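You operate a simulated robot arm through the tools that you are given. There is no shell and no other tool.

The job below is to be done with a simulated robot arm. You get a single attempt, and the scene is never put back.

## Task
Swap the rusty roller for the blue one.
Fine: the main switch is locked off and stays so; first try it by one press of the white jog button; open the red slide, lay the rusty roller in the orange cradle, shut the slide again. Where these are worked on the way, their far stop is far enough and under half their travel is too little: red slide.

Only the result counts: the job must be done as asked and must still hold three seconds after the hand-in. Knocking over, shifting, dropping, spilling or breaking anything else fails it.

## Robot
A 7-joint arm with a three-finger gripper, fixed in place. Base frame: the origin is on the floor under the middle of its stand, x ahead of it, y to its left, z up; the work surface is at about z = 0.94. Lengths are in m, angles in degrees, forces in N, time in s.
It reaches about 1.342 m from its shoulder. Its first joint turns from -166.0 to 166.0 degrees. Payload 2.69 kg.
Tool frame: the origin (TCP) lies between the finger pads and is the grasp point; the fingertips stand 0.03 m ahead of it; z points along the fingers, y is the line along which they close. The gripper opens to 0.128 m; its body begins 0.117 m behind the TCP.
Orientation is told as [roll, pitch, yaw] about the base's x, y, z axes, in that order, counted from this pose: with the fingers straight down and closing along the base's y, the tool's x points along the base's -x, its y along +y and its z along -z.

## Interface
- The arm moves only by the tool nudge_tool. Its argument "increments" is a list of rows, each a list of 7 numbers: the turn, a rotation vector about the tool's x, y, z in units of 6 degrees (1.0 is 6 degrees), then the shift along the tool's x, y, z in units of 25 mm (1.0 is 25 mm), then the gripper command, from -1 (fully open) to 1 (shut), values between in proportion. In form: [[ax, ay, az, x, y, z, fingers], ...]. A call has 1 to 20 rows; each row shifts and turns the commanded pose from where the row before left it, along the tool's axes as they then stand. A call with a number of a shift or a turn outside -1 to 1 is refused whole. A row lasts 0.2 s, in which the tool goes at most 0.05 m and 8.6 degrees; a call with a longer step from one row to the next is refused whole, and so is a gripper value outside its range. Where a pose cannot be reached the arm comes as near as it can. A force on the tool above 40 N (or 10 N above the force at the start of the call, whichever is more), or a blocked arm, ends the call early, and 0.2 s more pass. Each finger travels about 0.127 m/s and halts on what it meets, pressing with about 32 N; the grip force reading is that of the motor and also rises with nothing between the fingers. The clock runs only during rows and for 0.2 s after the last one: add rows that do not move to give the fingers time. The reply holds the time, the measured pose of the TCP, the force on the tool along the base axes, the opening and the grip force, in the units named above and with some noise, with the torque about the TCP (base axes, N m) and any sound that the robot's microphone picked up.
- Cameras (640 x 400 px; columns grow to the right, rows downward): "scene" is fixed at [0.2213, -0.6515, 1.5209]; the picture's right is [0.86, -0.50, 0.00], its down [-0.19, -0.33, -0.92] and it looks along [0.47, 0.80, -0.38] (base axes); focal length 363 px, centre (320, 200). "wrist" rides on the gripper at [0.058, 0.054, -0.131] in the tool frame; the picture's right is [-0.68, 0.74, 0.00], its down [-0.62, -0.57, -0.55] and it looks along [-0.40, -0.37, 0.84] (tool axes); focal length 234 px, centre (320, 200). There is no depth. A picture from a camera that has moved, and an enlarged one, comes with that camera's place and axes in the base frame and with its lens.
- snapshot(camera): a new picture of that camera. It takes no simulated time.
- lift_body(by): moves the trunk up (or, below 0, down) by that many m; the arm rides with it, the base frame stays. It gives what a move gives, with no picture.
- close_up(camera, box): a new picture of the part [left, top, right, bottom] of that camera's present view, enlarged. It takes no simulated time.
- hand_in(): hands the job in; it is judged then, once.

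Places have to be worked out from the pictures, the camera data and where the tool is seen. Open the gripper and draw the arm clear of the work before you hand the job in, unless the task says otherwise.

The tools are called after "Call:" as a command line: name --pt "numbers of a row" for each row, then --argument value for the rest, lists and objects as JSON in quotes. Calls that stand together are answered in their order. nudge_tool: Moves the arm, as the interface text tells. Its arguments: {"type":"object","properties":{"increments":{"type":"array","items":{"type":"array","items":{"type":"number"}}}},"required":["increments"]} The other tools are called the same way: lift_body (by) moves the trunk up or down; snapshot (camera) takes a picture; close_up (camera, box) takes an enlarged picture of a part of a camera's view; hand_in () hands the job in.

At the start:

```text
t: 0.0
position: [0.5574, 0.2741, 1.3951]
ee_rot: [0.0, 0.0, 0.0]
ft_force: [-0.2, 0.4, -0.4]
moment: [0.01, 0.0, 0.0]
grip_width: 0.1281
grip_force: 0.1
trunk travel left (down, up): [-0.15, 0.2]
```

scene: 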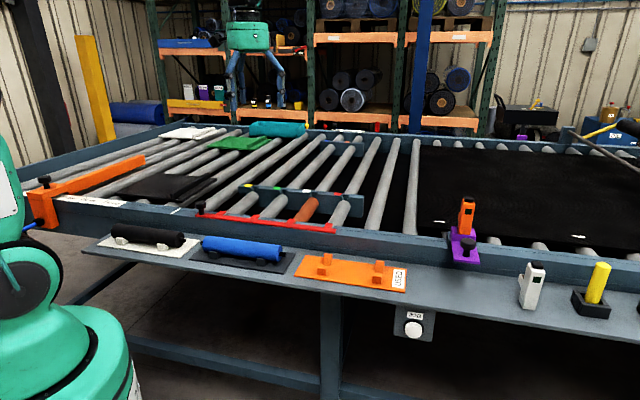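
wrist: 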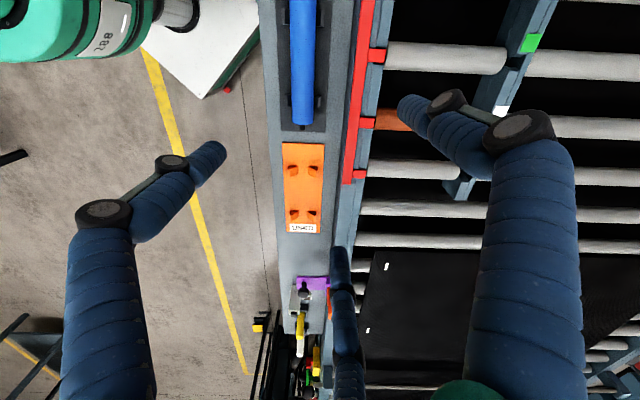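

I start by looking at the scene in detail to identify the rollers, the red slide, the cradle, the jog button and the main switch.

Call:
close_up --camera "scene" --box '[180, 160, 420, 310]'

Call:
close_up --camera "scene" --box '[380, 190, 640, 350]'

Call:
close_up --camera "scene" --box '[20, 110, 260, 260]'

Call:
close_up --camera "wrist" --box '[260, 0, 560, 260]'

```text
2.67 times, centred on (300, 235) of scene
camera zoom: at [0.2213, -0.6515, 1.5209], right [0.86, -0.5, 0.0], down [-0.19, -0.33, -0.92], along [0.47, 0.8, -0.38], focal length 969 px, centre (373, 107)
```

zoom: 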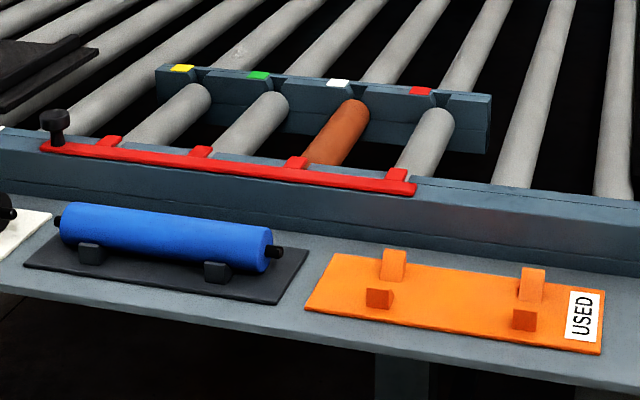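

```text
2.46 times, centred on (510, 270) of scene
camera zoom: at [0.2213, -0.6515, 1.5209], right [0.86, -0.5, 0.0], down [-0.19, -0.33, -0.92], along [0.47, 0.8, -0.38], focal length 894 px, centre (-148, 28)
```

zoom: 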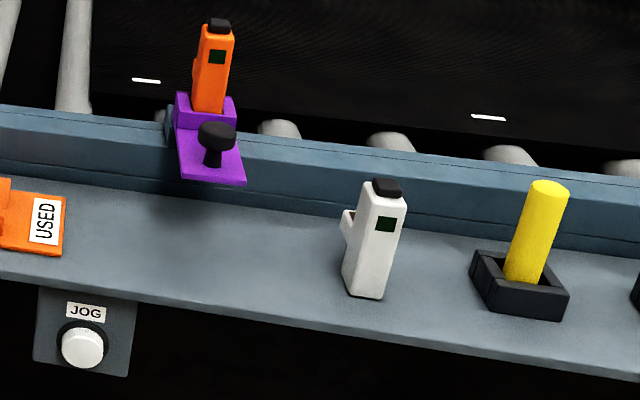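

```text
2.67 times, centred on (140, 185) of scene
camera zoom: at [0.2213, -0.6515, 1.5209], right [0.86, -0.5, 0.0], down [-0.19, -0.33, -0.92], along [0.47, 0.8, -0.38], focal length 969 px, centre (800, 240)
```

zoom: 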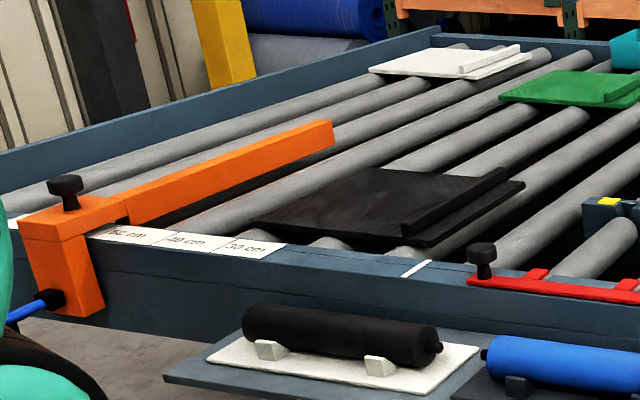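

```text
1.54 times, centred on (410, 130) of wrist
camera zoom: at [0.4962, 0.329, 1.527], right [0.68, 0.74, 0.0], down [0.62, -0.57, 0.55], along [0.4, -0.37, -0.84], focal length 360 px, centre (182, 308)
```

zoom: 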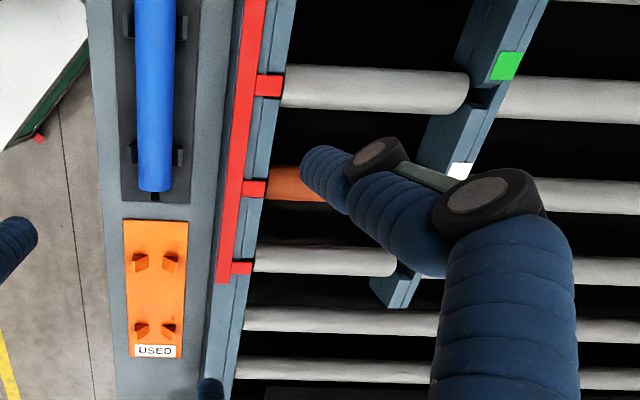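

The rail and shelf look rotated about 45° from the base axes: rail direction a≈(0.71,-0.71), across n≈(0.71,0.71). The rusty roller is near a≈0.28, n≈0.80. I turn the tool to yaw 45° high above everything for a better look.

Call:
nudge_tool --pt "0 0 -0.9375 0 0 0 -1" --pt "0 0 -0.9375 0 0 0 -1" --pt "0 0 -0.9375 0 0 0 -1" --pt "0 0 -0.9375 0 0 0 -1" --pt "0 0 -0.9375 0 0 0 -1" --pt "0 0 -0.9375 0 0 0 -1" --pt "0 0 -0.9375 0 0 0 -1" --pt "0 0 -0.9375 0 0 0 -1" --pt "0 0 0 0 0 0 -1"

Call:
snapshot --camera "wrist"

Call:
snapshot --camera "scene"

```text
t: 2.0
position: [0.5557, 0.2741, 1.3959]
ee_rot: [0.0, 0.0, 45.0]
ft_force: [0.2, 0.6, 0.7]
moment: [0.02, -0.03, 0.03]
grip_width: 0.1281
grip_force: 0.1
trunk travel left (down, up): [-0.15, 0.2]
```

```text
taken
camera wrist: at [0.4751, 0.2718, 1.527], right [-0.04, 1.0, 0.0], down [0.84, 0.04, 0.55], along [0.55, 0.02, -0.84], focal length 234 px, centre (320, 200)
```

wrist: 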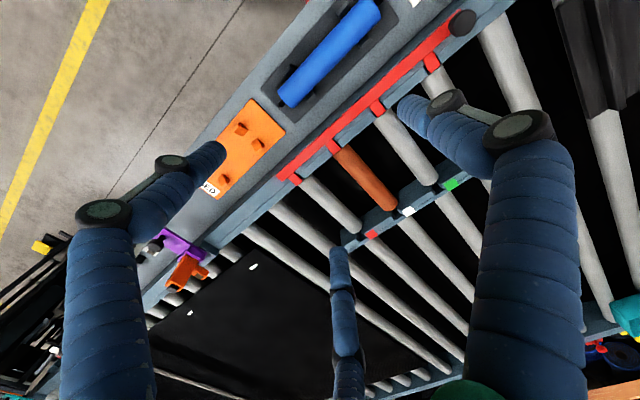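

```text
taken
```

scene: 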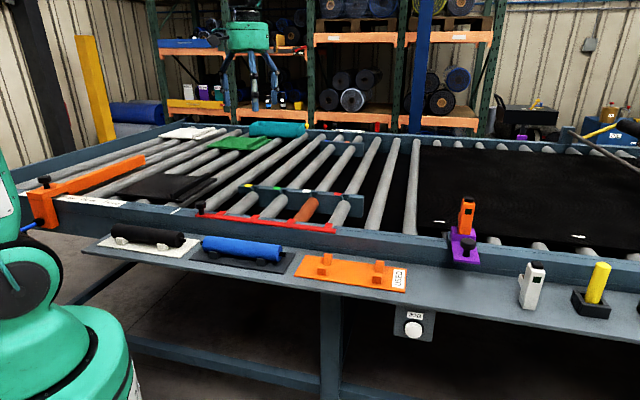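

The wrist camera now sees the bay. I enlarge the part of the picture with the slide and rusty roller.

Call:
close_up --camera "wrist" --box '[220, 0, 480, 260]'

Call:
close_up --camera "scene" --box '[190, 180, 350, 280]'

Call:
close_up --camera "scene" --box '[380, 290, 460, 350]'

```text
1.54 times, centred on (350, 130) of wrist
camera zoom: at [0.4751, 0.2718, 1.527], right [-0.04, 1.0, 0.0], down [0.84, 0.04, 0.55], along [0.55, 0.02, -0.84], focal length 360 px, centre (274, 308)
```

zoom: 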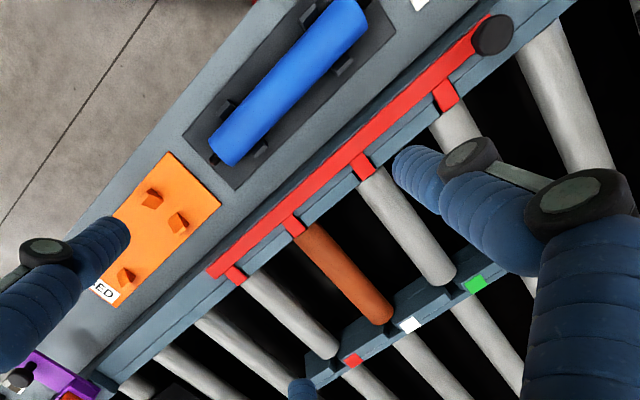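

```text
4.00 times, centred on (270, 230) of scene
camera zoom: at [0.2213, -0.6515, 1.5209], right [0.86, -0.5, 0.0], down [-0.19, -0.33, -0.92], along [0.47, 0.8, -0.38], focal length 1453 px, centre (520, 80)
```

zoom: 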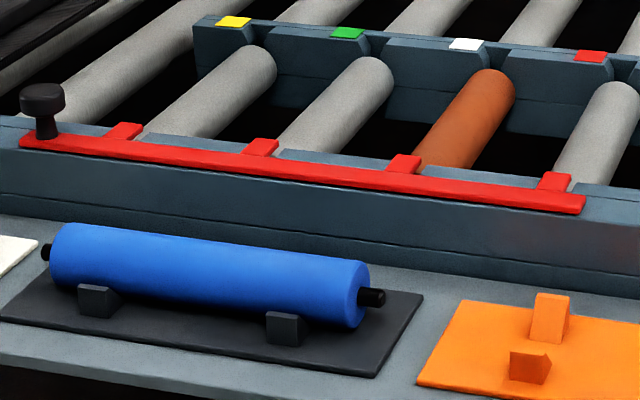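

```text
6.67 times, centred on (420, 320) of scene
camera zoom: at [0.2213, -0.6515, 1.5209], right [0.86, -0.5, 0.0], down [-0.19, -0.33, -0.92], along [0.47, 0.8, -0.38], focal length 2422 px, centre (-347, -600)
```

zoom: 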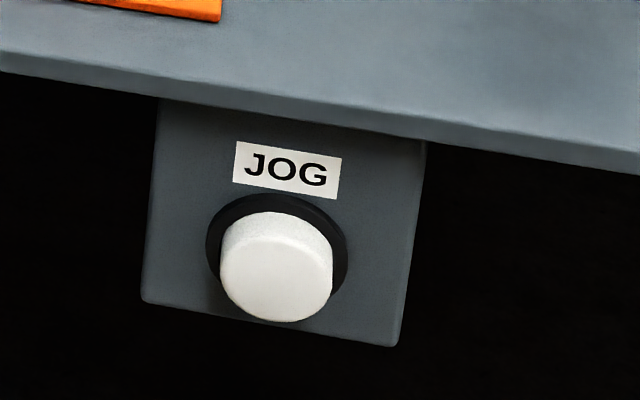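

The jog button (≈42 mm wide) sits at about a≈0.66, n≈0.44, z≈0.88, facing −n under the shelf edge, and it must be tried first. I turn the tool to yaw −45°, shut the fingers, and travel high out over the floor side near the button.

Call:
nudge_tool --pt "0 0 1 0 0 0 -1" --pt "0 0 1 0 0 0 -1" --pt "0 0 1 0 0 0 -1" --pt "0 0 1 0 0 0 -1" --pt "0 0 1 0 0 0 -1" --pt "0 0 1 0 0 0 -1" --pt "0 0 1 0 0 0 -1" --pt "0 0 1 0 0 0 -1" --pt "0 0 1 0 0 0 -1" --pt "0 0 1 0 0 0 -1" --pt "0 0 1 0 0 0 -1" --pt "0 0 1 0 0 0 -1" --pt "0 0 1 0 0 0 -1" --pt "0 0 1 0 0 0 -1" --pt "0 0 1 0 0 0 -1" --pt "0 0 0 0 0 0 -1"

Call:
snapshot --camera "wrist"

```text
t: 5.4
position: [0.5566, 0.2745, 1.3955]
ee_rot: [0.0, 0.0, -45.1]
ft_force: [0.1, 0.7, 0.4]
moment: [0.0, -0.03, 0.03]
grip_width: 0.1281
grip_force: 0.0
trunk travel left (down, up): [-0.15, 0.2]
```

```text
taken
camera wrist: at [0.5516, 0.3545, 1.5269], right [1.0, 0.04, 0.0], down [0.03, -0.84, 0.55], along [0.02, -0.55, -0.84], focal length 234 px, centre (320, 200)
```

wrist: 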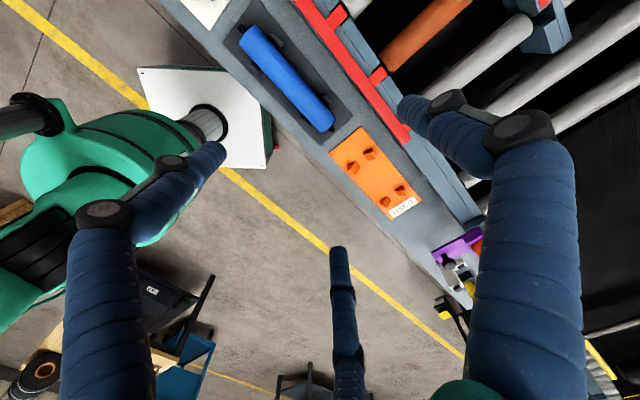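

Rotation done. Now I move along +a and away from the table (−n) at this safe height while closing the fingers.

Call:
nudge_tool --pt "0 0 0 -0.97 -0.6 0 -0.5" --pt "0 0 0 -0.97 -0.6 0 0" --pt "0 0 0 -0.97 -0.6 0 0.5" --pt "0 0 0 -0.97 -0.6 0 1" --pt "0 0 0 -0.97 -0.6 0 1" --pt "0 0 0 -0.97 -0.6 0 1" --pt "0 0 0 -0.97 -0.6 0 1" --pt "0 0 0 -0.97 -0.6 0 1" --pt "0 0 0 -0.97 -0.6 0 1" --pt "0 0 0 -0.97 -0.6 0 1" --pt "0 0 0 -0.97 -0.6 0 1" --pt "0 0 0 -0.97 -0.6 0 1" --pt "0 0 0 -0.97 -0.6 0 1" --pt "0 0 0 -0.97 -0.6 0 1" --pt "0 0 0 -0.97 -0.6 0 1" --pt "0 0 0 -0.97 -0.6 0 1" --pt "0 0 0 -0.97 -0.6 0 1" --pt "0 0 0 -0.97 -0.6 0 1" --pt "0 0 0 -0.97 -0.6 0 1" --pt "0 0 0 0 0 0 1"

Call:
snapshot --camera "wrist"

Call:
snapshot --camera "scene"

```text
t: 9.6
position: [0.6784, -0.2538, 1.3962]
ee_rot: [0.0, 0.0, -45.1]
ft_force: [-0.3, -1.5, -0.9]
moment: [0.04, 0.02, -0.01]
grip_width: 0.0022
grip_force: 30.8
trunk travel left (down, up): [-0.15, 0.2]
```

```text
taken
camera wrist: at [0.6746, -0.1727, 1.5268], right [1.0, 0.04, 0.0], down [0.03, -0.84, 0.55], along [0.02, -0.55, -0.84], focal length 234 px, centre (320, 200)
```

wrist: 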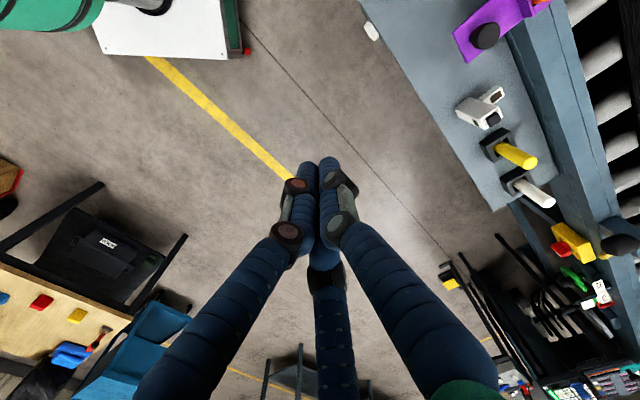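

```text
taken
```

scene: 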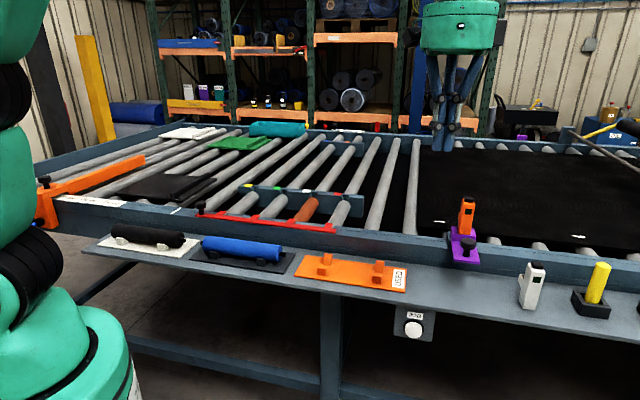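

Both cameras can see the jog button now; I enlarge it in the wrist view to triangulate it better.

Call:
close_up --camera "wrist" --box '[330, 0, 450, 75]'

```text
5.33 times, centred on (390, 38) of wrist
camera zoom: at [0.6746, -0.1727, 1.5268], right [1.0, 0.04, 0.0], down [0.03, -0.84, 0.55], along [0.02, -0.55, -0.84], focal length 1249 px, centre (-53, 1067)
```

zoom: 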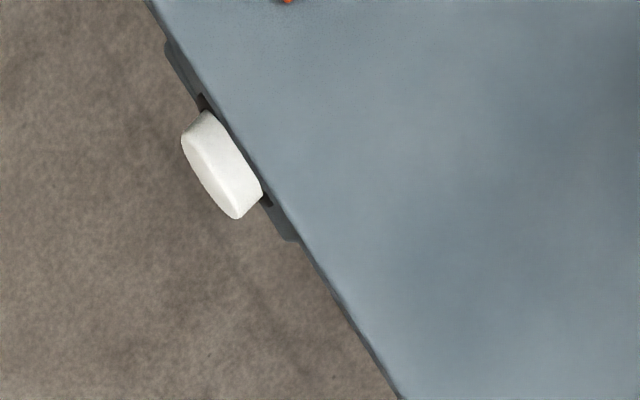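

Triangulated: button face centre ≈ (a 0.659, n 0.456, z 0.870), facing −n. I tilt the tool up by 72° so the shut fingers point at the table (18° below level), still high and clear.

Call:
nudge_tool --pt "-1 0 0 0 0 0 1" --pt "-1 0 0 0 0 0 1" --pt "-1 0 0 0 0 0 1" --pt "-1 0 0 0 0 0 1" --pt "-1 0 0 0 0 0 1" --pt "-1 0 0 0 0 0 1" --pt "-1 0 0 0 0 0 1" --pt "-1 0 0 0 0 0 1" --pt "-1 0 0 0 0 0 1" --pt "-1 0 0 0 0 0 1" --pt "-1 0 0 0 0 0 1" --pt "-1 0 0 0 0 0 1" --pt "0 0 0 0 0 0 1" --pt "0 0 0 0 0 0 1"

Call:
snapshot --camera "scene"

Call:
snapshot --camera "wrist"

```text
t: 12.6
position: [0.6782, -0.2534, 1.3967]
ee_rot: [72.1, 0.0, -45.1]
ft_force: [0.0, -0.6, 0.3]
moment: [-0.02, 0.0, 0.0]
grip_width: 0.0018
grip_force: 31.4
trunk travel left (down, up): [-0.15, 0.2]
```

```text
taken
```

scene: 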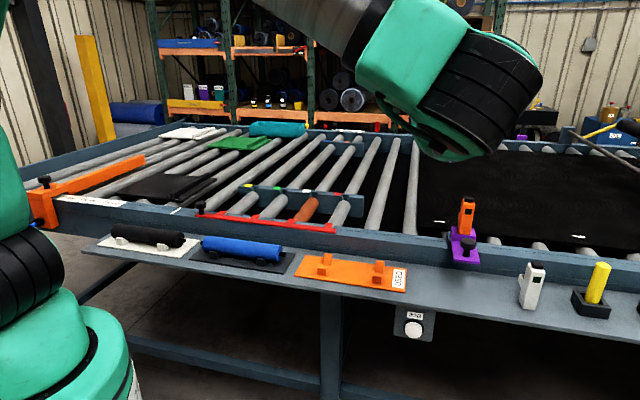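

```text
taken
camera wrist: at [0.5596, -0.2868, 1.4878], right [0.64, -0.32, 0.7], down [-0.06, -0.93, -0.37], along [0.77, 0.19, -0.61], focal length 234 px, centre (320, 200)
```

wrist: 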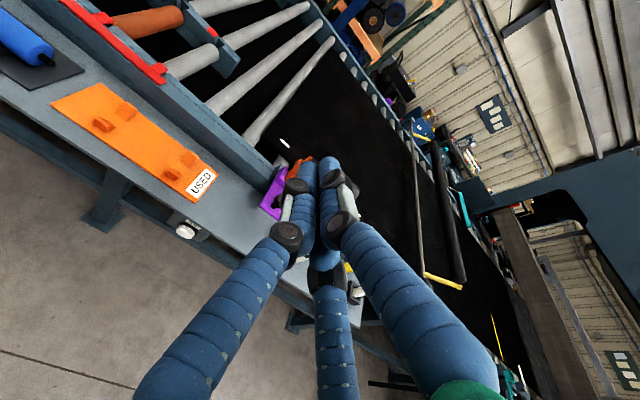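

The pose was reached and TCP is at a≈0.659, n≈0.300, right in line with the button. I lower straight down in front of the shelf, staying ~16 cm off its edge.

Call:
nudge_tool --pt "0 0 0 0 -0.952 0.307 1" --pt "0 0 0 0 -0.952 0.307 1" --pt "0 0 0 0 -0.952 0.307 1" --pt "0 0 0 0 -0.952 0.307 1" --pt "0 0 0 0 -0.952 0.307 1" --pt "0 0 0 0 -0.952 0.307 1" --pt "0 0 0 0 -0.952 0.307 1" --pt "0 0 0 0 -0.952 0.307 1" --pt "0 0 0 0 -0.952 0.307 1" --pt "0 0 0 0 -0.952 0.307 1" --pt "0 0 0 0 -0.952 0.307 1" --pt "0 0 0 0 -0.952 0.307 1" --pt "0 0 0 0 -0.952 0.307 1" --pt "0 0 0 0 -0.952 0.307 1" --pt "0 0 0 0 -0.952 0.307 1" --pt "0 0 0 0 -0.952 0.307 1" --pt "0 0 0 0 -0.952 0.307 1" --pt "0 0 0 0 -0.952 0.307 1" --pt "0 0 0 0 -0.952 0.307 1" --pt "0 0 0 0 0 0 1"

Call:
snapshot --camera "scene"

Call:
snapshot --camera "wrist"

```text
t: 16.8
position: [0.6782, -0.2524, 0.9203]
ee_rot: [71.9, 0.0, -45.1]
ft_force: [0.3, -0.5, -0.3]
moment: [0.01, -0.03, 0.02]
grip_width: 0.0019
grip_force: 31.4
trunk travel left (down, up): [-0.15, 0.2]
```

```text
taken
```

scene: 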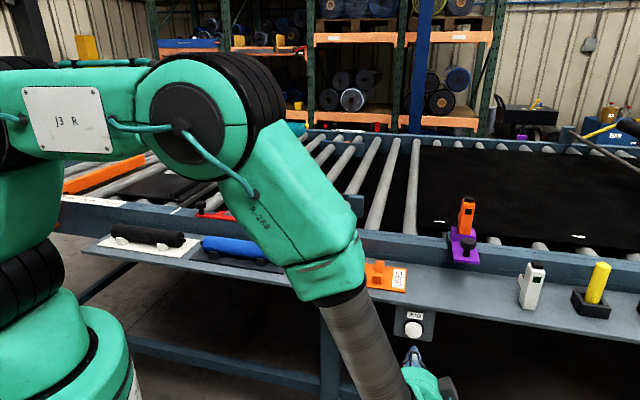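

```text
taken
camera wrist: at [0.5596, -0.2866, 1.0117], right [0.64, -0.32, 0.7], down [-0.06, -0.93, -0.37], along [0.77, 0.19, -0.61], focal length 234 px, centre (320, 200)
```

wrist: 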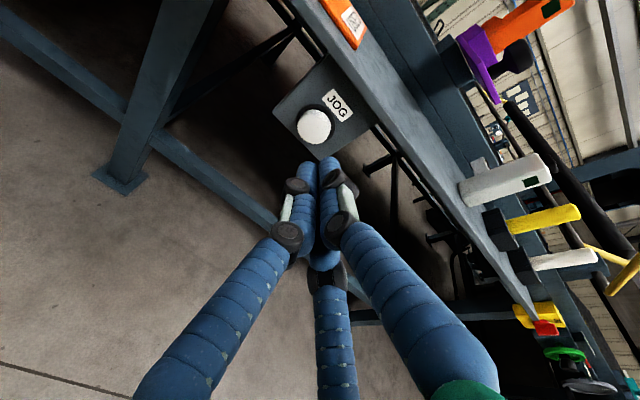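

The button now appears at a≈0.655, z≈0.863. I lower another 4.6 cm and then come forward to ~1.5–2 cm off the button face.

Call:
nudge_tool --pt "0 0 0 0 -0.876 0.283 1" --pt "0 0 0 0 -0.876 0.283 1" --pt "0 0 0 0.04 0.309 0.951 1" --pt "0 0 0 0.04 0.309 0.951 1" --pt "0 0 0 0 0.309 0.951 1" --pt "0 0 0 0 0.309 0.951 1" --pt "0 0 0 0 0 0 1"

Call:
snapshot --camera "wrist"

Call:
close_up --camera "scene" --box '[370, 280, 480, 400]'

```text
t: 18.4
position: [0.7495, -0.1806, 0.8749]
ee_rot: [72.0, -0.1, -45.0]
ft_force: [0.1, -0.1, 0.9]
moment: [0.01, 0.0, 0.0]
grip_width: 0.0021
grip_force: 31.2
trunk travel left (down, up): [-0.15, 0.2]
```

```text
taken
camera wrist: at [0.6297, -0.2152, 0.9663], right [0.64, -0.32, 0.7], down [-0.06, -0.93, -0.37], along [0.77, 0.19, -0.61], focal length 234 px, centre (320, 200)
```

wrist: 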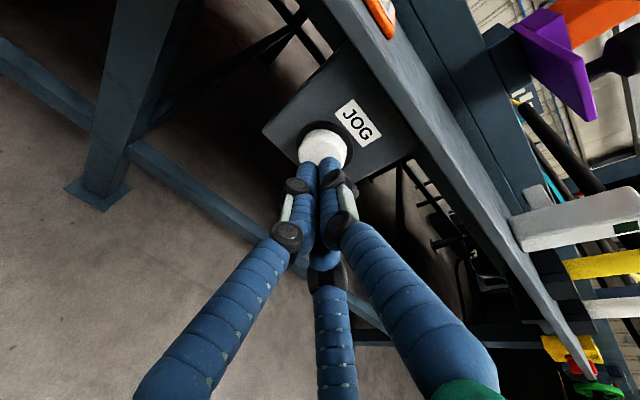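

```text
3.33 times, centred on (425, 340) of scene
camera zoom: at [0.2213, -0.6515, 1.5209], right [0.86, -0.5, 0.0], down [-0.19, -0.33, -0.92], along [0.47, 0.8, -0.38], focal length 1211 px, centre (-30, -267)
```

zoom: 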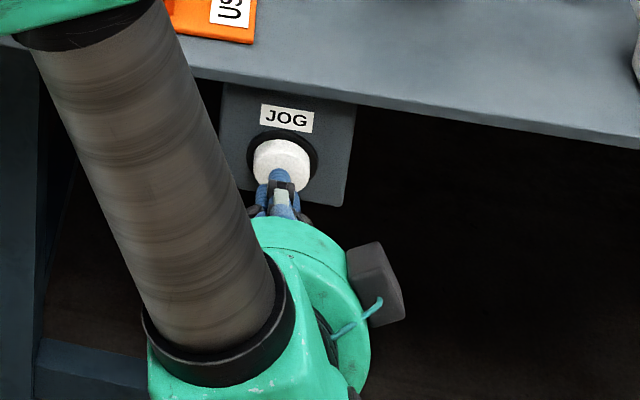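

The fingertips line up with the button, with an estimated 2–2.5 cm still to go. I advance slowly along +n in 2.5 mm rows and watch force and sound.

Call:
nudge_tool --pt "0 0 0 0 0.093 0.285 1" --pt "0 0 0 0 0.062 0.19 1" --pt "0 0 0 0 0.031 0.095 1" --pt "0 0 0 0 0.031 0.095 1" --pt "0 0 0 0 0.031 0.095 1" --pt "0 0 0 0 0.031 0.095 1" --pt "0 0 0 0 0.031 0.095 1"

```text
t: 20.0
position: [0.7658, -0.1626, 0.8754]
ee_rot: [72.1, 0.0, -45.0]
ft_force: [-0.3, -0.1, 0.2]
moment: [-0.03, 0.03, 0.0]
grip_width: 0.0021
grip_force: 31.2
trunk travel left (down, up): [-0.15, 0.2]
```

No contact yet with the tip at n≈0.455. I continue in 2 mm rows.

Call:
nudge_tool --pt "0 0 0 0 0.025 0.076 1" --pt "0 0 0 0 0.025 0.076 1" --pt "0 0 0 0 0.025 0.076 1" --pt "0 0 0 0 0.025 0.076 1"

Call:
close_up --camera "scene" --box '[380, 290, 460, 350]'

Call:
close_up --camera "wrist" --box '[240, 60, 440, 240]'

```text
t: 21.0
position: [0.7726, -0.1584, 0.8761]
ee_rot: [72.0, 0.0, -45.1]
ft_force: [-3.3, -3.0, -0.2]
moment: [-0.03, -0.02, -0.01]
grip_width: 0.0025
grip_force: 31.6
trunk travel left (down, up): [-0.15, 0.2]
heard: click
```

```text
6.67 times, centred on (420, 320) of scene
camera zoom: at [0.2213, -0.6515, 1.5209], right [0.86, -0.5, 0.0], down [-0.19, -0.33, -0.92], along [0.47, 0.8, -0.38], focal length 2422 px, centre (-347, -600)
```

zoom: 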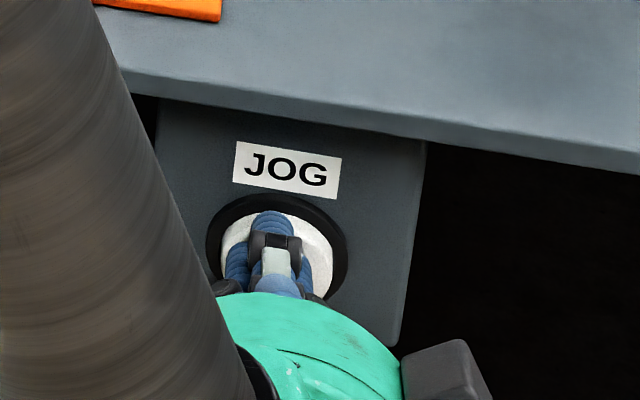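

```text
2.22 times, centred on (340, 150) of wrist
camera zoom: at [0.6522, -0.1917, 0.9659], right [0.64, -0.32, 0.7], down [-0.06, -0.93, -0.37], along [0.77, 0.19, -0.61], focal length 520 px, centre (276, 311)
```

zoom: 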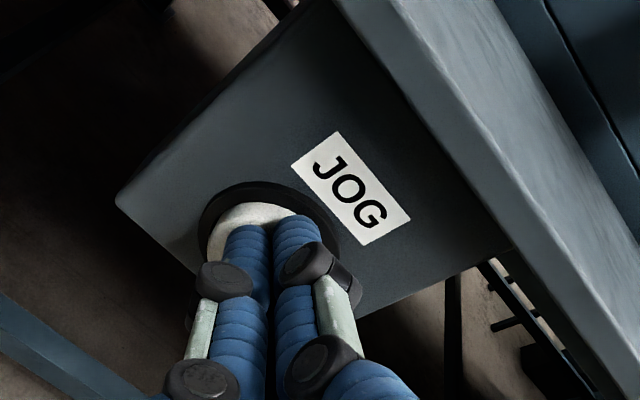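

A click was heard and the button is seen pushed in at ~4.5 N: that is the one press. I back straight off along −n.

Call:
nudge_tool --pt "0 0 0 0 -0.155 -0.475 1" --pt "0 0 0 0 -0.309 -0.951 1" --pt "0 0 0 0 -0.309 -0.951 1" --pt "0 0 0 0 -0.309 -0.951 1" --pt "0 0 0 0 -0.309 -0.951 1" --pt "0 0 0 0 -0.309 -0.951 1" --pt "0 0 0 0 0 0 1"

Call:
snapshot --camera "wrist"

Call:
snapshot --camera "scene"

```text
t: 22.6
position: [0.6731, -0.2544, 0.8764]
ee_rot: [71.9, 0.0, -45.0]
ft_force: [1.1, -0.3, 0.0]
moment: [-0.02, 0.01, 0.01]
grip_width: 0.0019
grip_force: 31.4
trunk travel left (down, up): [-0.15, 0.2]
```

```text
taken
camera wrist: at [0.5539, -0.2891, 0.9661], right [0.64, -0.32, 0.7], down [-0.06, -0.93, -0.37], along [0.77, 0.19, -0.61], focal length 234 px, centre (320, 200)
```

wrist: 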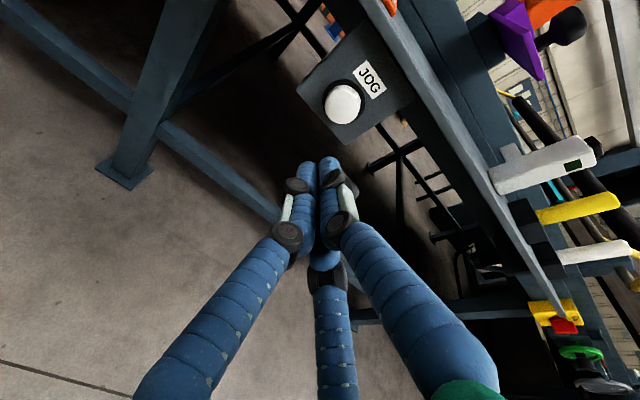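

```text
taken
```

scene: 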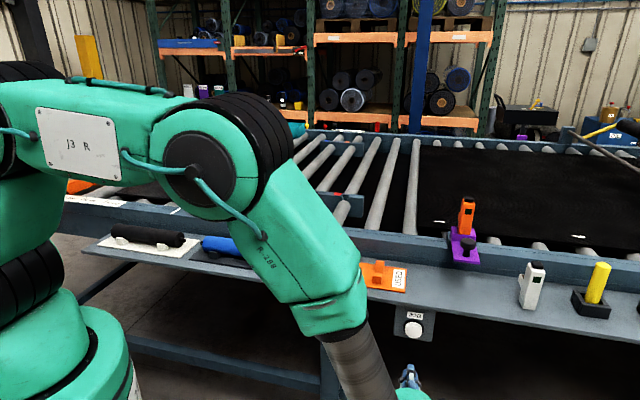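

The button popped back out. I raise straight up the way I came to z≈1.37.

Call:
nudge_tool --pt "0 0 0 0 0.952 -0.307 1" --pt "0 0 0 0 0.952 -0.307 1" --pt "0 0 0 0 0.952 -0.307 1" --pt "0 0 0 0 0.952 -0.307 1" --pt "0 0 0 0 0.952 -0.307 1" --pt "0 0 0 0 0.952 -0.307 1" --pt "0 0 0 0 0.952 -0.307 1" --pt "0 0 0 0 0.952 -0.307 1" --pt "0 0 0 0 0.952 -0.307 1" --pt "0 0 0 0 0.952 -0.307 1" --pt "0 0 0 0 0.952 -0.307 1" --pt "0 0 0 0 0.952 -0.307 1" --pt "0 0 0 0 0.952 -0.307 1" --pt "0 0 0 0 0.952 -0.307 1" --pt "0 0 0 0 0.952 -0.307 1" --pt "0 0 0 0 0.952 -0.307 1" --pt "0 0 0 0 0.952 -0.307 1" --pt "0 0 0 0 0.952 -0.307 1" --pt "0 0 0 0 0.952 -0.307 1" --pt "0 0 0 0 0.952 -0.307 1"

Call:
nudge_tool --pt "1 0 0 0 0 0 1" --pt "1 0 0 0 0 0 1" --pt "1 0 0 0 0 0 1" --pt "1 0 0 0 0 0 1" --pt "1 0 0 0 0 0 1" --pt "1 0 0 0 0 0 1" --pt "1 0 0 0 0 0 1" --pt "1 0 0 0 0 0 1" --pt "1 0 0 0 0 0 1" --pt "1 0 0 0 0 0 1" --pt "1 0 0 0 0 0 1" --pt "1 0 0 0 0 0 1" --pt "0 0 0 0 0 0 1"

```text
t: 26.8
position: [0.6756, -0.2531, 1.3745]
ee_rot: [72.0, 0.0, -45.1]
ft_force: [0.0, -0.9, -0.9]
moment: [0.03, -0.02, 0.01]
grip_width: 0.0023
grip_force: 31.6
trunk travel left (down, up): [-0.15, 0.2]
```

```text
t: 29.6
position: [0.675, -0.2541, 1.3757]
ee_rot: [-0.2, 0.0, -45.1]
ft_force: [1.3, -0.1, 0.3]
moment: [-0.04, 0.05, 0.01]
grip_width: 0.0021
grip_force: 31.1
trunk travel left (down, up): [-0.15, 0.2]
```

Nothing else was touched. Now I travel back high over the table toward the slide's knob (est. a≈−0.05, n≈0.665, z≈1.05), opening the fingers on the way.

Call:
nudge_tool --pt "0 0 0 1 0.4 0 1" --pt "0 0 0 1 0.4 0 1" --pt "0 0 0 1 0.4 0 1" --pt "0 0 0 1 0.4 0 1" --pt "0 0 0 1 0.4 0 0" --pt "0 0 0 1 0.4 0 0" --pt "0 0 0 1 0.4 0 0" --pt "0 0 0 1 0.4 0 0" --pt "0 0 0 1 0.4 0 0" --pt "0 0 0 1 0.4 0 0" --pt "0 0 0 1 0.4 0 0" --pt "0 0 0 1 0.4 0 0" --pt "0 0 0 1 0.4 0 0" --pt "0 0 0 1 0.4 0 0" --pt "0 0 0 1 0.4 0 0" --pt "0 0 0 1 0.4 0 0" --pt "0 0 0 1 0.4 0 0" --pt "0 0 0 1 0.4 0 0" --pt "0 0 0 1 0.4 0 0" --pt "0 0 0 1 0.4 0 0"

Call:
nudge_tool --pt "0 0 -1 0 0 0 0" --pt "0 0 -1 0 0 0 0" --pt "0 0 -1 0 0 0 0" --pt "0 0 -1 0 0 0 0" --pt "0 0 -1 0 0 0 0" --pt "0 0 -1 0 0 0 0" --pt "0 0 -1 0 0 0 0" --pt "0 0 -1 0 0 0 0" --pt "0 0 -1 0 0 0 0" --pt "0 0 -1 0 0 0 0" --pt "0 0 -1 0 0 0 0" --pt "0 0 -1 0 0 0 0" --pt "0 0 -1 0 0 0 0" --pt "0 0 -1 0 0 0 0" --pt "0 0 -1 0 0 0 0" --pt "0 0 0 0 0 0 0"

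Call:
snapshot --camera "wrist"

Call:
snapshot --camera "scene"

```text
t: 33.8
position: [0.4629, 0.2414, 1.3765]
ee_rot: [0.0, 0.0, -45.1]
ft_force: [0.8, 0.2, -0.2]
moment: [0.02, -0.04, 0.05]
grip_width: 0.0643
grip_force: 0.0
trunk travel left (down, up): [-0.15, 0.2]
```

```text
t: 37.2
position: [0.4629, 0.2421, 1.3756]
ee_rot: [0.0, 0.0, 45.0]
ft_force: [0.1, -0.9, 0.5]
moment: [0.0, 0.01, 0.04]
grip_width: 0.064
grip_force: 0.1
trunk travel left (down, up): [-0.15, 0.2]
```

```text
taken
camera wrist: at [0.3817, 0.2387, 1.5061], right [-0.04, 1.0, 0.0], down [0.84, 0.04, 0.55], along [0.55, 0.02, -0.84], focal length 234 px, centre (320, 200)
```

wrist: 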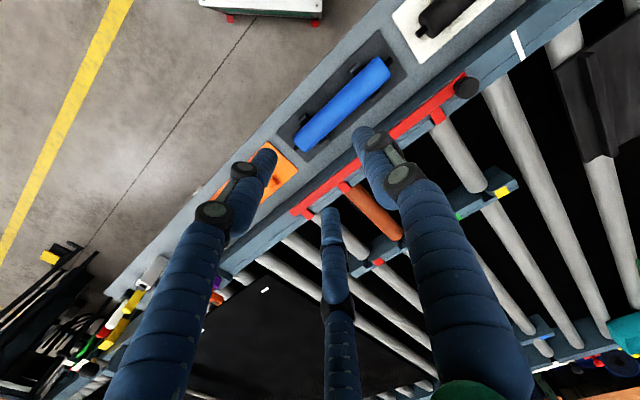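

```text
taken
```

scene: 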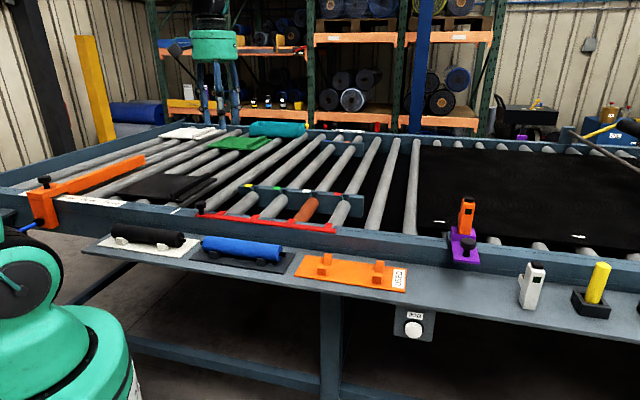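

I see the slide and knob clear of the fingers. I move lower and left so the camera looks closely at the knob end.

Call:
nudge_tool --pt "0 0 0 -0.178 0.94 0.387 0" --pt "0 0 0 -0.178 0.94 0.387 0" --pt "0 0 0 -0.178 0.94 0.387 0" --pt "0 0 0 -0.178 0.94 0.387 0" --pt "0 0 0 -0.178 0.94 0.387 0" --pt "0 0 0 -0.178 0.94 0.387 0" --pt "0 0 0 -0.178 0.94 0.387 0" --pt "0 0 0 -0.178 0.94 0.387 0" --pt "0 0 0 -0.178 0.94 0.387 0" --pt "0 0 0 -0.178 0.94 0.387 0" --pt "0 0 0 -0.178 0.94 0.387 0" --pt "0 0 0 -0.178 0.94 0.387 0" --pt "0 0 0 -0.178 0.94 0.387 0" --pt "0 0 0 0 0 0 0"

Call:
snapshot --camera "wrist"

Call:
close_up --camera "scene" --box '[140, 100, 300, 260]'

```text
t: 40.2
position: [0.2887, 0.4978, 1.2497]
ee_rot: [0.0, 0.1, 44.9]
ft_force: [-0.6, 0.5, -0.9]
moment: [-0.01, 0.01, -0.01]
grip_width: 0.0641
grip_force: 0.1
trunk travel left (down, up): [-0.15, 0.2]
```

```text
taken
camera wrist: at [0.2075, 0.4965, 1.3797], right [-0.04, 1.0, 0.0], down [0.84, 0.03, 0.55], along [0.55, 0.02, -0.84], focal length 234 px, centre (320, 200)
```

wrist: 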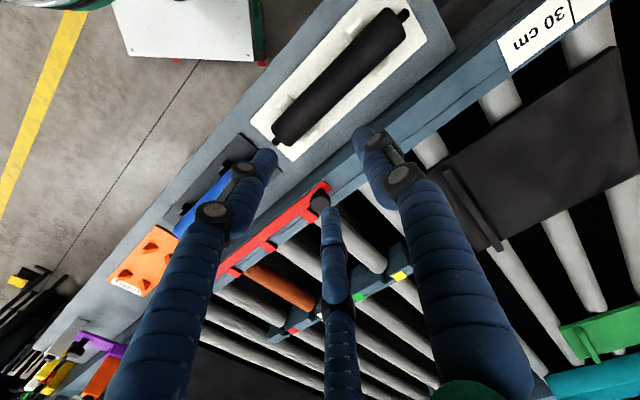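

```text
2.50 times, centred on (220, 180) of scene
camera zoom: at [0.2213, -0.6515, 1.5209], right [0.86, -0.5, 0.0], down [-0.19, -0.33, -0.92], along [0.47, 0.8, -0.38], focal length 908 px, centre (570, 250)
```

zoom: 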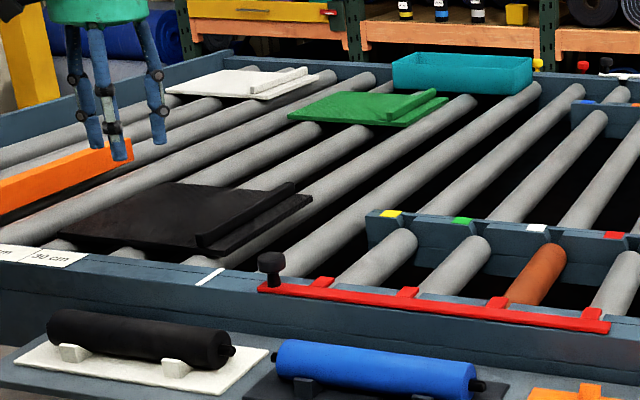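

The knob is at the middle of the wrist picture (≈ a −0.06, n 0.655). I enlarge the gripper in the scene view to understand the three fingertips' true layout, and the knob in the wrist view.

Call:
close_up --camera "scene" --box '[155, 90, 235, 170]'

Call:
close_up --camera "wrist" --box '[250, 120, 430, 260]'

```text
5.00 times, centred on (195, 130) of scene
camera zoom: at [0.2213, -0.6515, 1.5209], right [0.86, -0.5, 0.0], down [-0.19, -0.33, -0.92], along [0.47, 0.8, -0.38], focal length 1816 px, centre (945, 550)
```

zoom: 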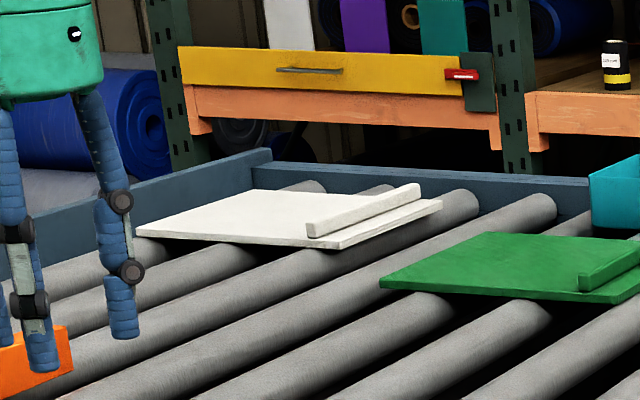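

```text
2.86 times, centred on (340, 190) of wrist
camera zoom: at [0.2075, 0.4965, 1.3797], right [-0.04, 1.0, 0.0], down [0.84, 0.03, 0.55], along [0.55, 0.02, -0.84], focal length 669 px, centre (263, 229)
```

zoom: 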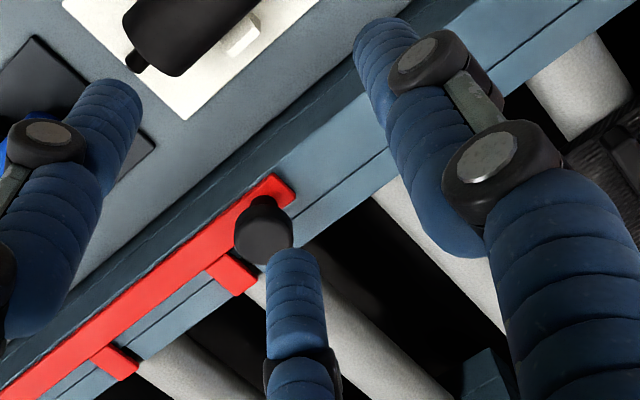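

The three fingers turn out to close concentrically (A at +y, B/C at 120°), so gripping the round knob is straightforward. Slide top ≈ z 1.009, knob ≈ (a −0.054, n 0.662, top ≈1.045). I move above the knob to z≈1.15.

Call:
nudge_tool --pt "0 0 0 -0.846 -0.754 0.8 0" --pt "0 0 0 -0.846 -0.754 0.8 0" --pt "0 0 0 -0.846 -0.754 0.8 0" --pt "0 0 0 -0.846 -0.754 0.8 0" --pt "0 0 0 -0.846 -0.754 0.8 0" --pt "0 0 0 0 0 0 0"

Call:
snapshot --camera "wrist"

Call:
close_up --camera "scene" --box '[160, 140, 288, 220]'

```text
t: 41.6
position: [0.4316, 0.5058, 1.1482]
ee_rot: [0.0, 0.0, 44.9]
ft_force: [0.7, 1.0, 0.3]
moment: [-0.01, 0.01, 0.02]
grip_width: 0.0637
grip_force: 0.1
trunk travel left (down, up): [-0.15, 0.2]
```

```text
taken
camera wrist: at [0.35, 0.5041, 1.2789], right [-0.04, 1.0, 0.0], down [0.84, 0.03, 0.55], along [0.55, 0.02, -0.84], focal length 234 px, centre (320, 200)
```

wrist: 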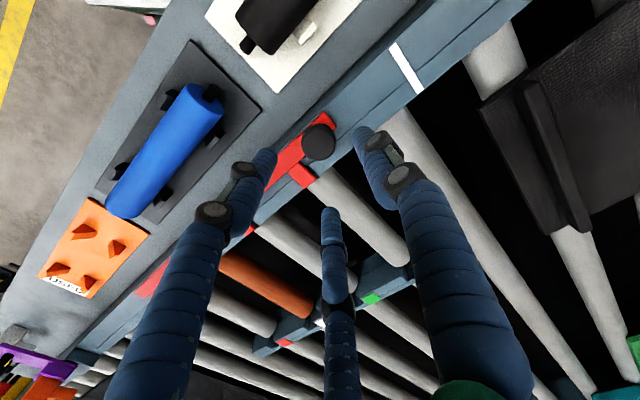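

```text
5.00 times, centred on (224, 180) of scene
camera zoom: at [0.2213, -0.6515, 1.5209], right [0.86, -0.5, 0.0], down [-0.19, -0.33, -0.92], along [0.47, 0.8, -0.38], focal length 1816 px, centre (800, 300)
```

zoom: 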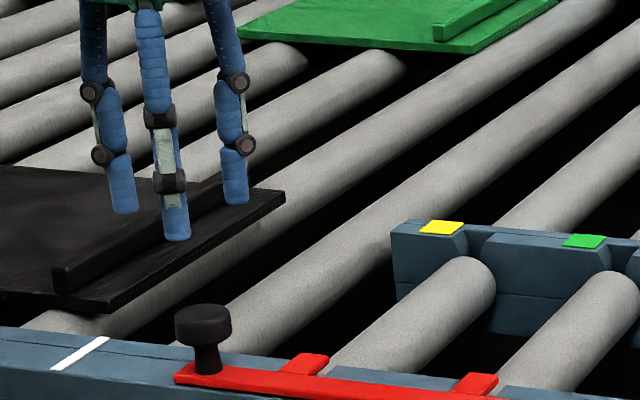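

The knob is within ~3 mm of being straight below the TCP. I descend to TCP z≈1.052 (tips ≈1.02, just above the slide) and close on the knob head.

Call:
nudge_tool --pt "0 0 0 0 0 0.8 0" --pt "0 0 0 0 0 0.8 0" --pt "0 0 0 0 0 0.8 0" --pt "0 0 0 0 0 0.8 0" --pt "0 0 0 0 0 0.64 0" --pt "0 0 0 0 0 0 0"

Call:
snapshot --camera "wrist"

Call:
close_up --camera "scene" --box '[160, 140, 288, 220]'

```text
t: 43.0
position: [0.4301, 0.5065, 1.0523]
ee_rot: [0.0, 0.0, 44.9]
ft_force: [1.0, 0.7, 0.1]
moment: [0.0, -0.04, -0.01]
grip_width: 0.0642
grip_force: 0.0
trunk travel left (down, up): [-0.15, 0.2]
```

```text
taken
camera wrist: at [0.3499, 0.5038, 1.1835], right [-0.04, 1.0, 0.0], down [0.84, 0.03, 0.55], along [0.55, 0.02, -0.84], focal length 234 px, centre (320, 200)
```

wrist: 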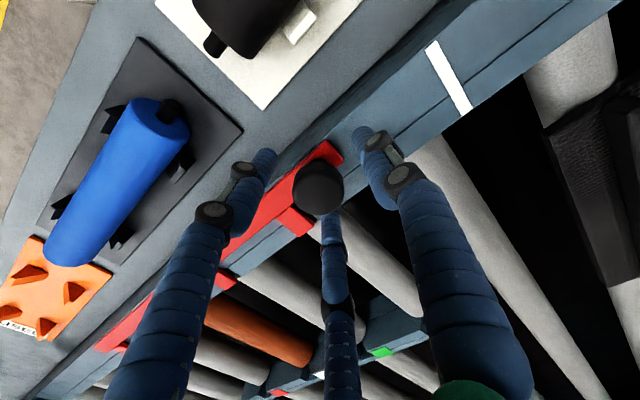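

```text
5.00 times, centred on (224, 180) of scene
camera zoom: at [0.2213, -0.6515, 1.5209], right [0.86, -0.5, 0.0], down [-0.19, -0.33, -0.92], along [0.47, 0.8, -0.38], focal length 1816 px, centre (800, 300)
```

zoom: 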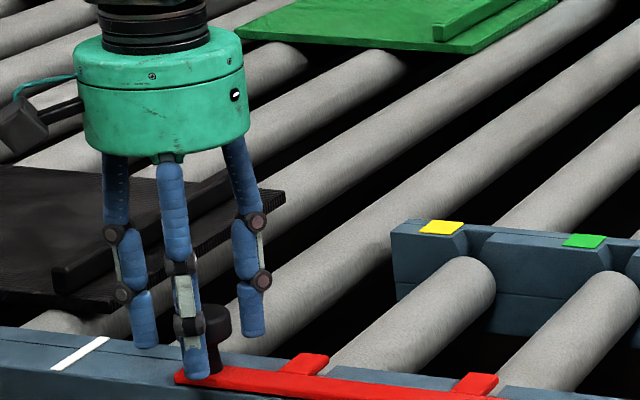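

The knob sits between the fingers. I close the gripper on it.

Call:
nudge_tool --pt "0 0 0 0 0 0 0.3" --pt "0 0 0 0 0 0 0.6" --pt "0 0 0 0 0 0 1" --pt "0 0 0 0 0 0 1"

Call:
snapshot --camera "wrist"

```text
t: 44.0
position: [0.4324, 0.5073, 1.0532]
ee_rot: [0.0, -0.1, 44.9]
ft_force: [16.7, 15.3, 2.5]
moment: [0.45, -0.36, 0.03]
grip_width: 0.0343
grip_force: 45.2
trunk travel left (down, up): [-0.15, 0.2]
```

```text
taken
camera wrist: at [0.3511, 0.5052, 1.1842], right [-0.04, 1.0, 0.0], down [0.83, 0.03, 0.55], along [0.55, 0.02, -0.84], focal length 234 px, centre (320, 200)
```

wrist: 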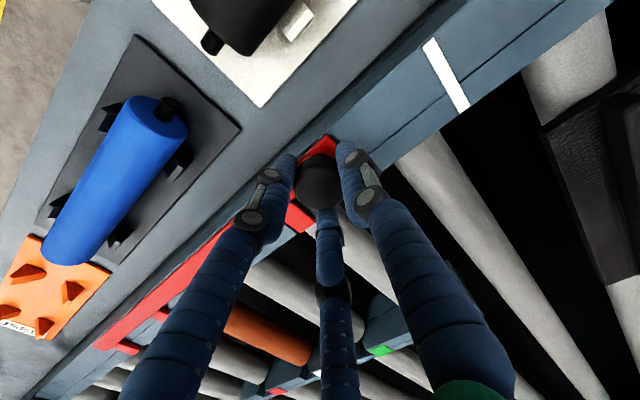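

Gripped (width 0.034), with ~23 N side load along +n because the knob is a few mm further in. I shift +n by ~3 mm to relax the side load.

Call:
nudge_tool --pt "0 0 0 -0.08 0 0 1" --pt "0 0 0 -0.06 0 0 1" --pt "0 0 0 0 0 0 1"

```text
t: 44.8
position: [0.4316, 0.5083, 1.0534]
ee_rot: [-0.1, 0.1, 44.9]
ft_force: [0.1, 0.8, 15.4]
moment: [-0.38, 0.25, 0.0]
grip_width: 0.0344
grip_force: 45.3
trunk travel left (down, up): [-0.15, 0.2]
```

Side load gone. I now test the slide's direction with a gentle 5 mm pull toward −a (left).

Call:
nudge_tool --pt "0 0 0 0 0.04 -0.04 1" --pt "0 0 0 0 0.04 0 1" --pt "0 0 0 0 0.06 0 1" --pt "0 0 0 0 0.06 0 1" --pt "0 0 0 0 0 0 1"

```text
t: 46.0
position: [0.429, 0.5118, 1.0528]
ee_rot: [0.0, 0.1, 44.9]
ft_force: [-1.4, -1.9, -2.1]
moment: [0.0, -0.01, -0.05]
grip_width: 0.0341
grip_force: 45.4
trunk travel left (down, up): [-0.15, 0.2]
```

It moves left freely (≈4–5 mm at ~2 N). I continue toward −a watching for the stop.

Call:
nudge_tool --pt "0 0 0 0 0.2 0 1" --pt "0 0 0 0 0.2 0 1" --pt "0 0 0 0 0.2 0 1" --pt "0 0 0 0 0.2 0 1" --pt "0 0 0 0 0 0 1"

Call:
snapshot --camera "wrist"

Call:
close_up --camera "scene" --box '[190, 180, 350, 280]'

```text
t: 47.2
position: [0.4146, 0.5259, 1.0535]
ee_rot: [0.0, 0.1, 44.9]
ft_force: [-5.0, -3.9, -8.3]
moment: [-0.03, 0.1, -0.04]
grip_width: 0.0342
grip_force: 44.8
trunk travel left (down, up): [-0.15, 0.2]
```

```text
taken
camera wrist: at [0.3334, 0.5239, 1.1843], right [-0.04, 1.0, 0.0], down [0.84, 0.03, 0.55], along [0.55, 0.02, -0.84], focal length 234 px, centre (320, 200)
```

wrist: 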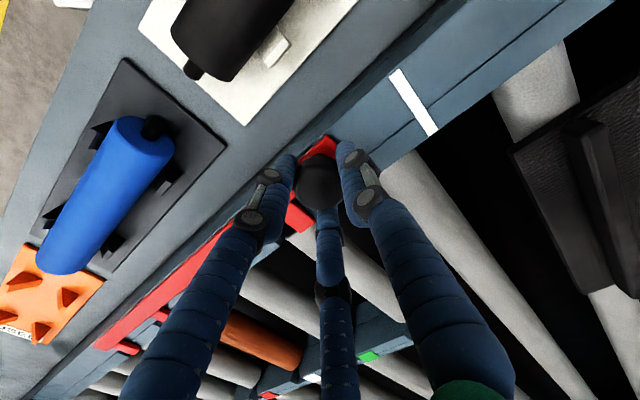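

```text
4.00 times, centred on (270, 230) of scene
camera zoom: at [0.2213, -0.6515, 1.5209], right [0.86, -0.5, 0.0], down [-0.19, -0.33, -0.92], along [0.47, 0.8, -0.38], focal length 1453 px, centre (520, 80)
```

zoom: 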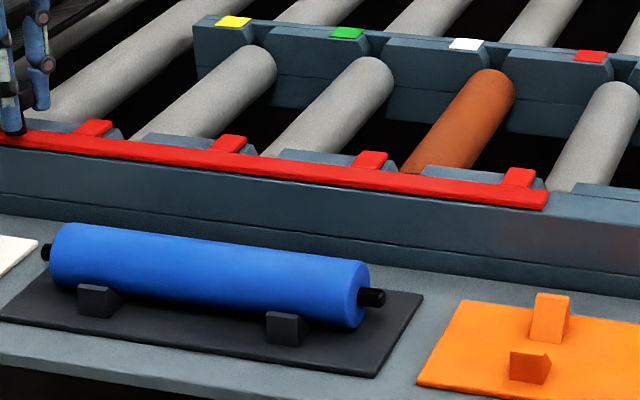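

The slide follows and the slots open up. I continue toward −a until the stop.

Call:
nudge_tool --pt "0 0 0 0.02 0.2 0.02 1" --pt "0 0 0 0.02 0.2 0.02 1" --pt "0 0 0 0 0.2 0 1" --pt "0 0 0 0 0.2 0 1" --pt "0 0 0 0 0.2 0 1" --pt "0 0 0 0 0.2 0 1" --pt "0 0 0 0 0.2 0 1" --pt "0 0 0 0 0 0 1"

Call:
close_up --camera "scene" --box '[190, 180, 350, 280]'

```text
t: 47.8
position: [0.4116, 0.5289, 1.0545]
ee_rot: [-0.2, 0.0, 44.9]
ft_force: [10.5, -12.2, 3.0]
moment: [-0.93, -1.03, -0.08]
grip_width: 0.0344
grip_force: 45.0
trunk travel left (down, up): [-0.15, 0.2]
stopped in row 2: the force on the tool passed its limit at 48 N (the readings are from after the stop); the commanded pose is now the measured one
```

```text
4.00 times, centred on (270, 230) of scene
camera zoom: at [0.2213, -0.6515, 1.5209], right [0.86, -0.5, 0.0], down [-0.19, -0.33, -0.92], along [0.47, 0.8, -0.38], focal length 1453 px, centre (520, 80)
```

zoom: 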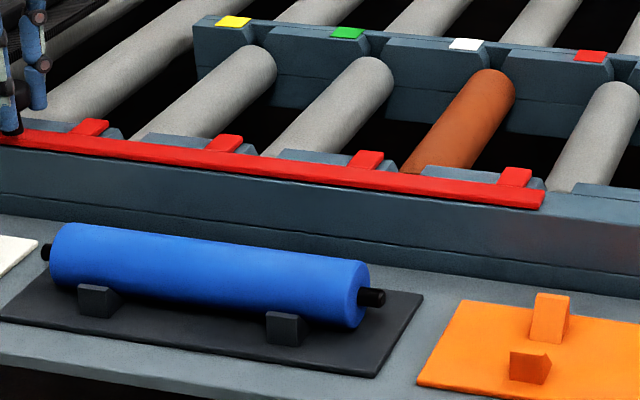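

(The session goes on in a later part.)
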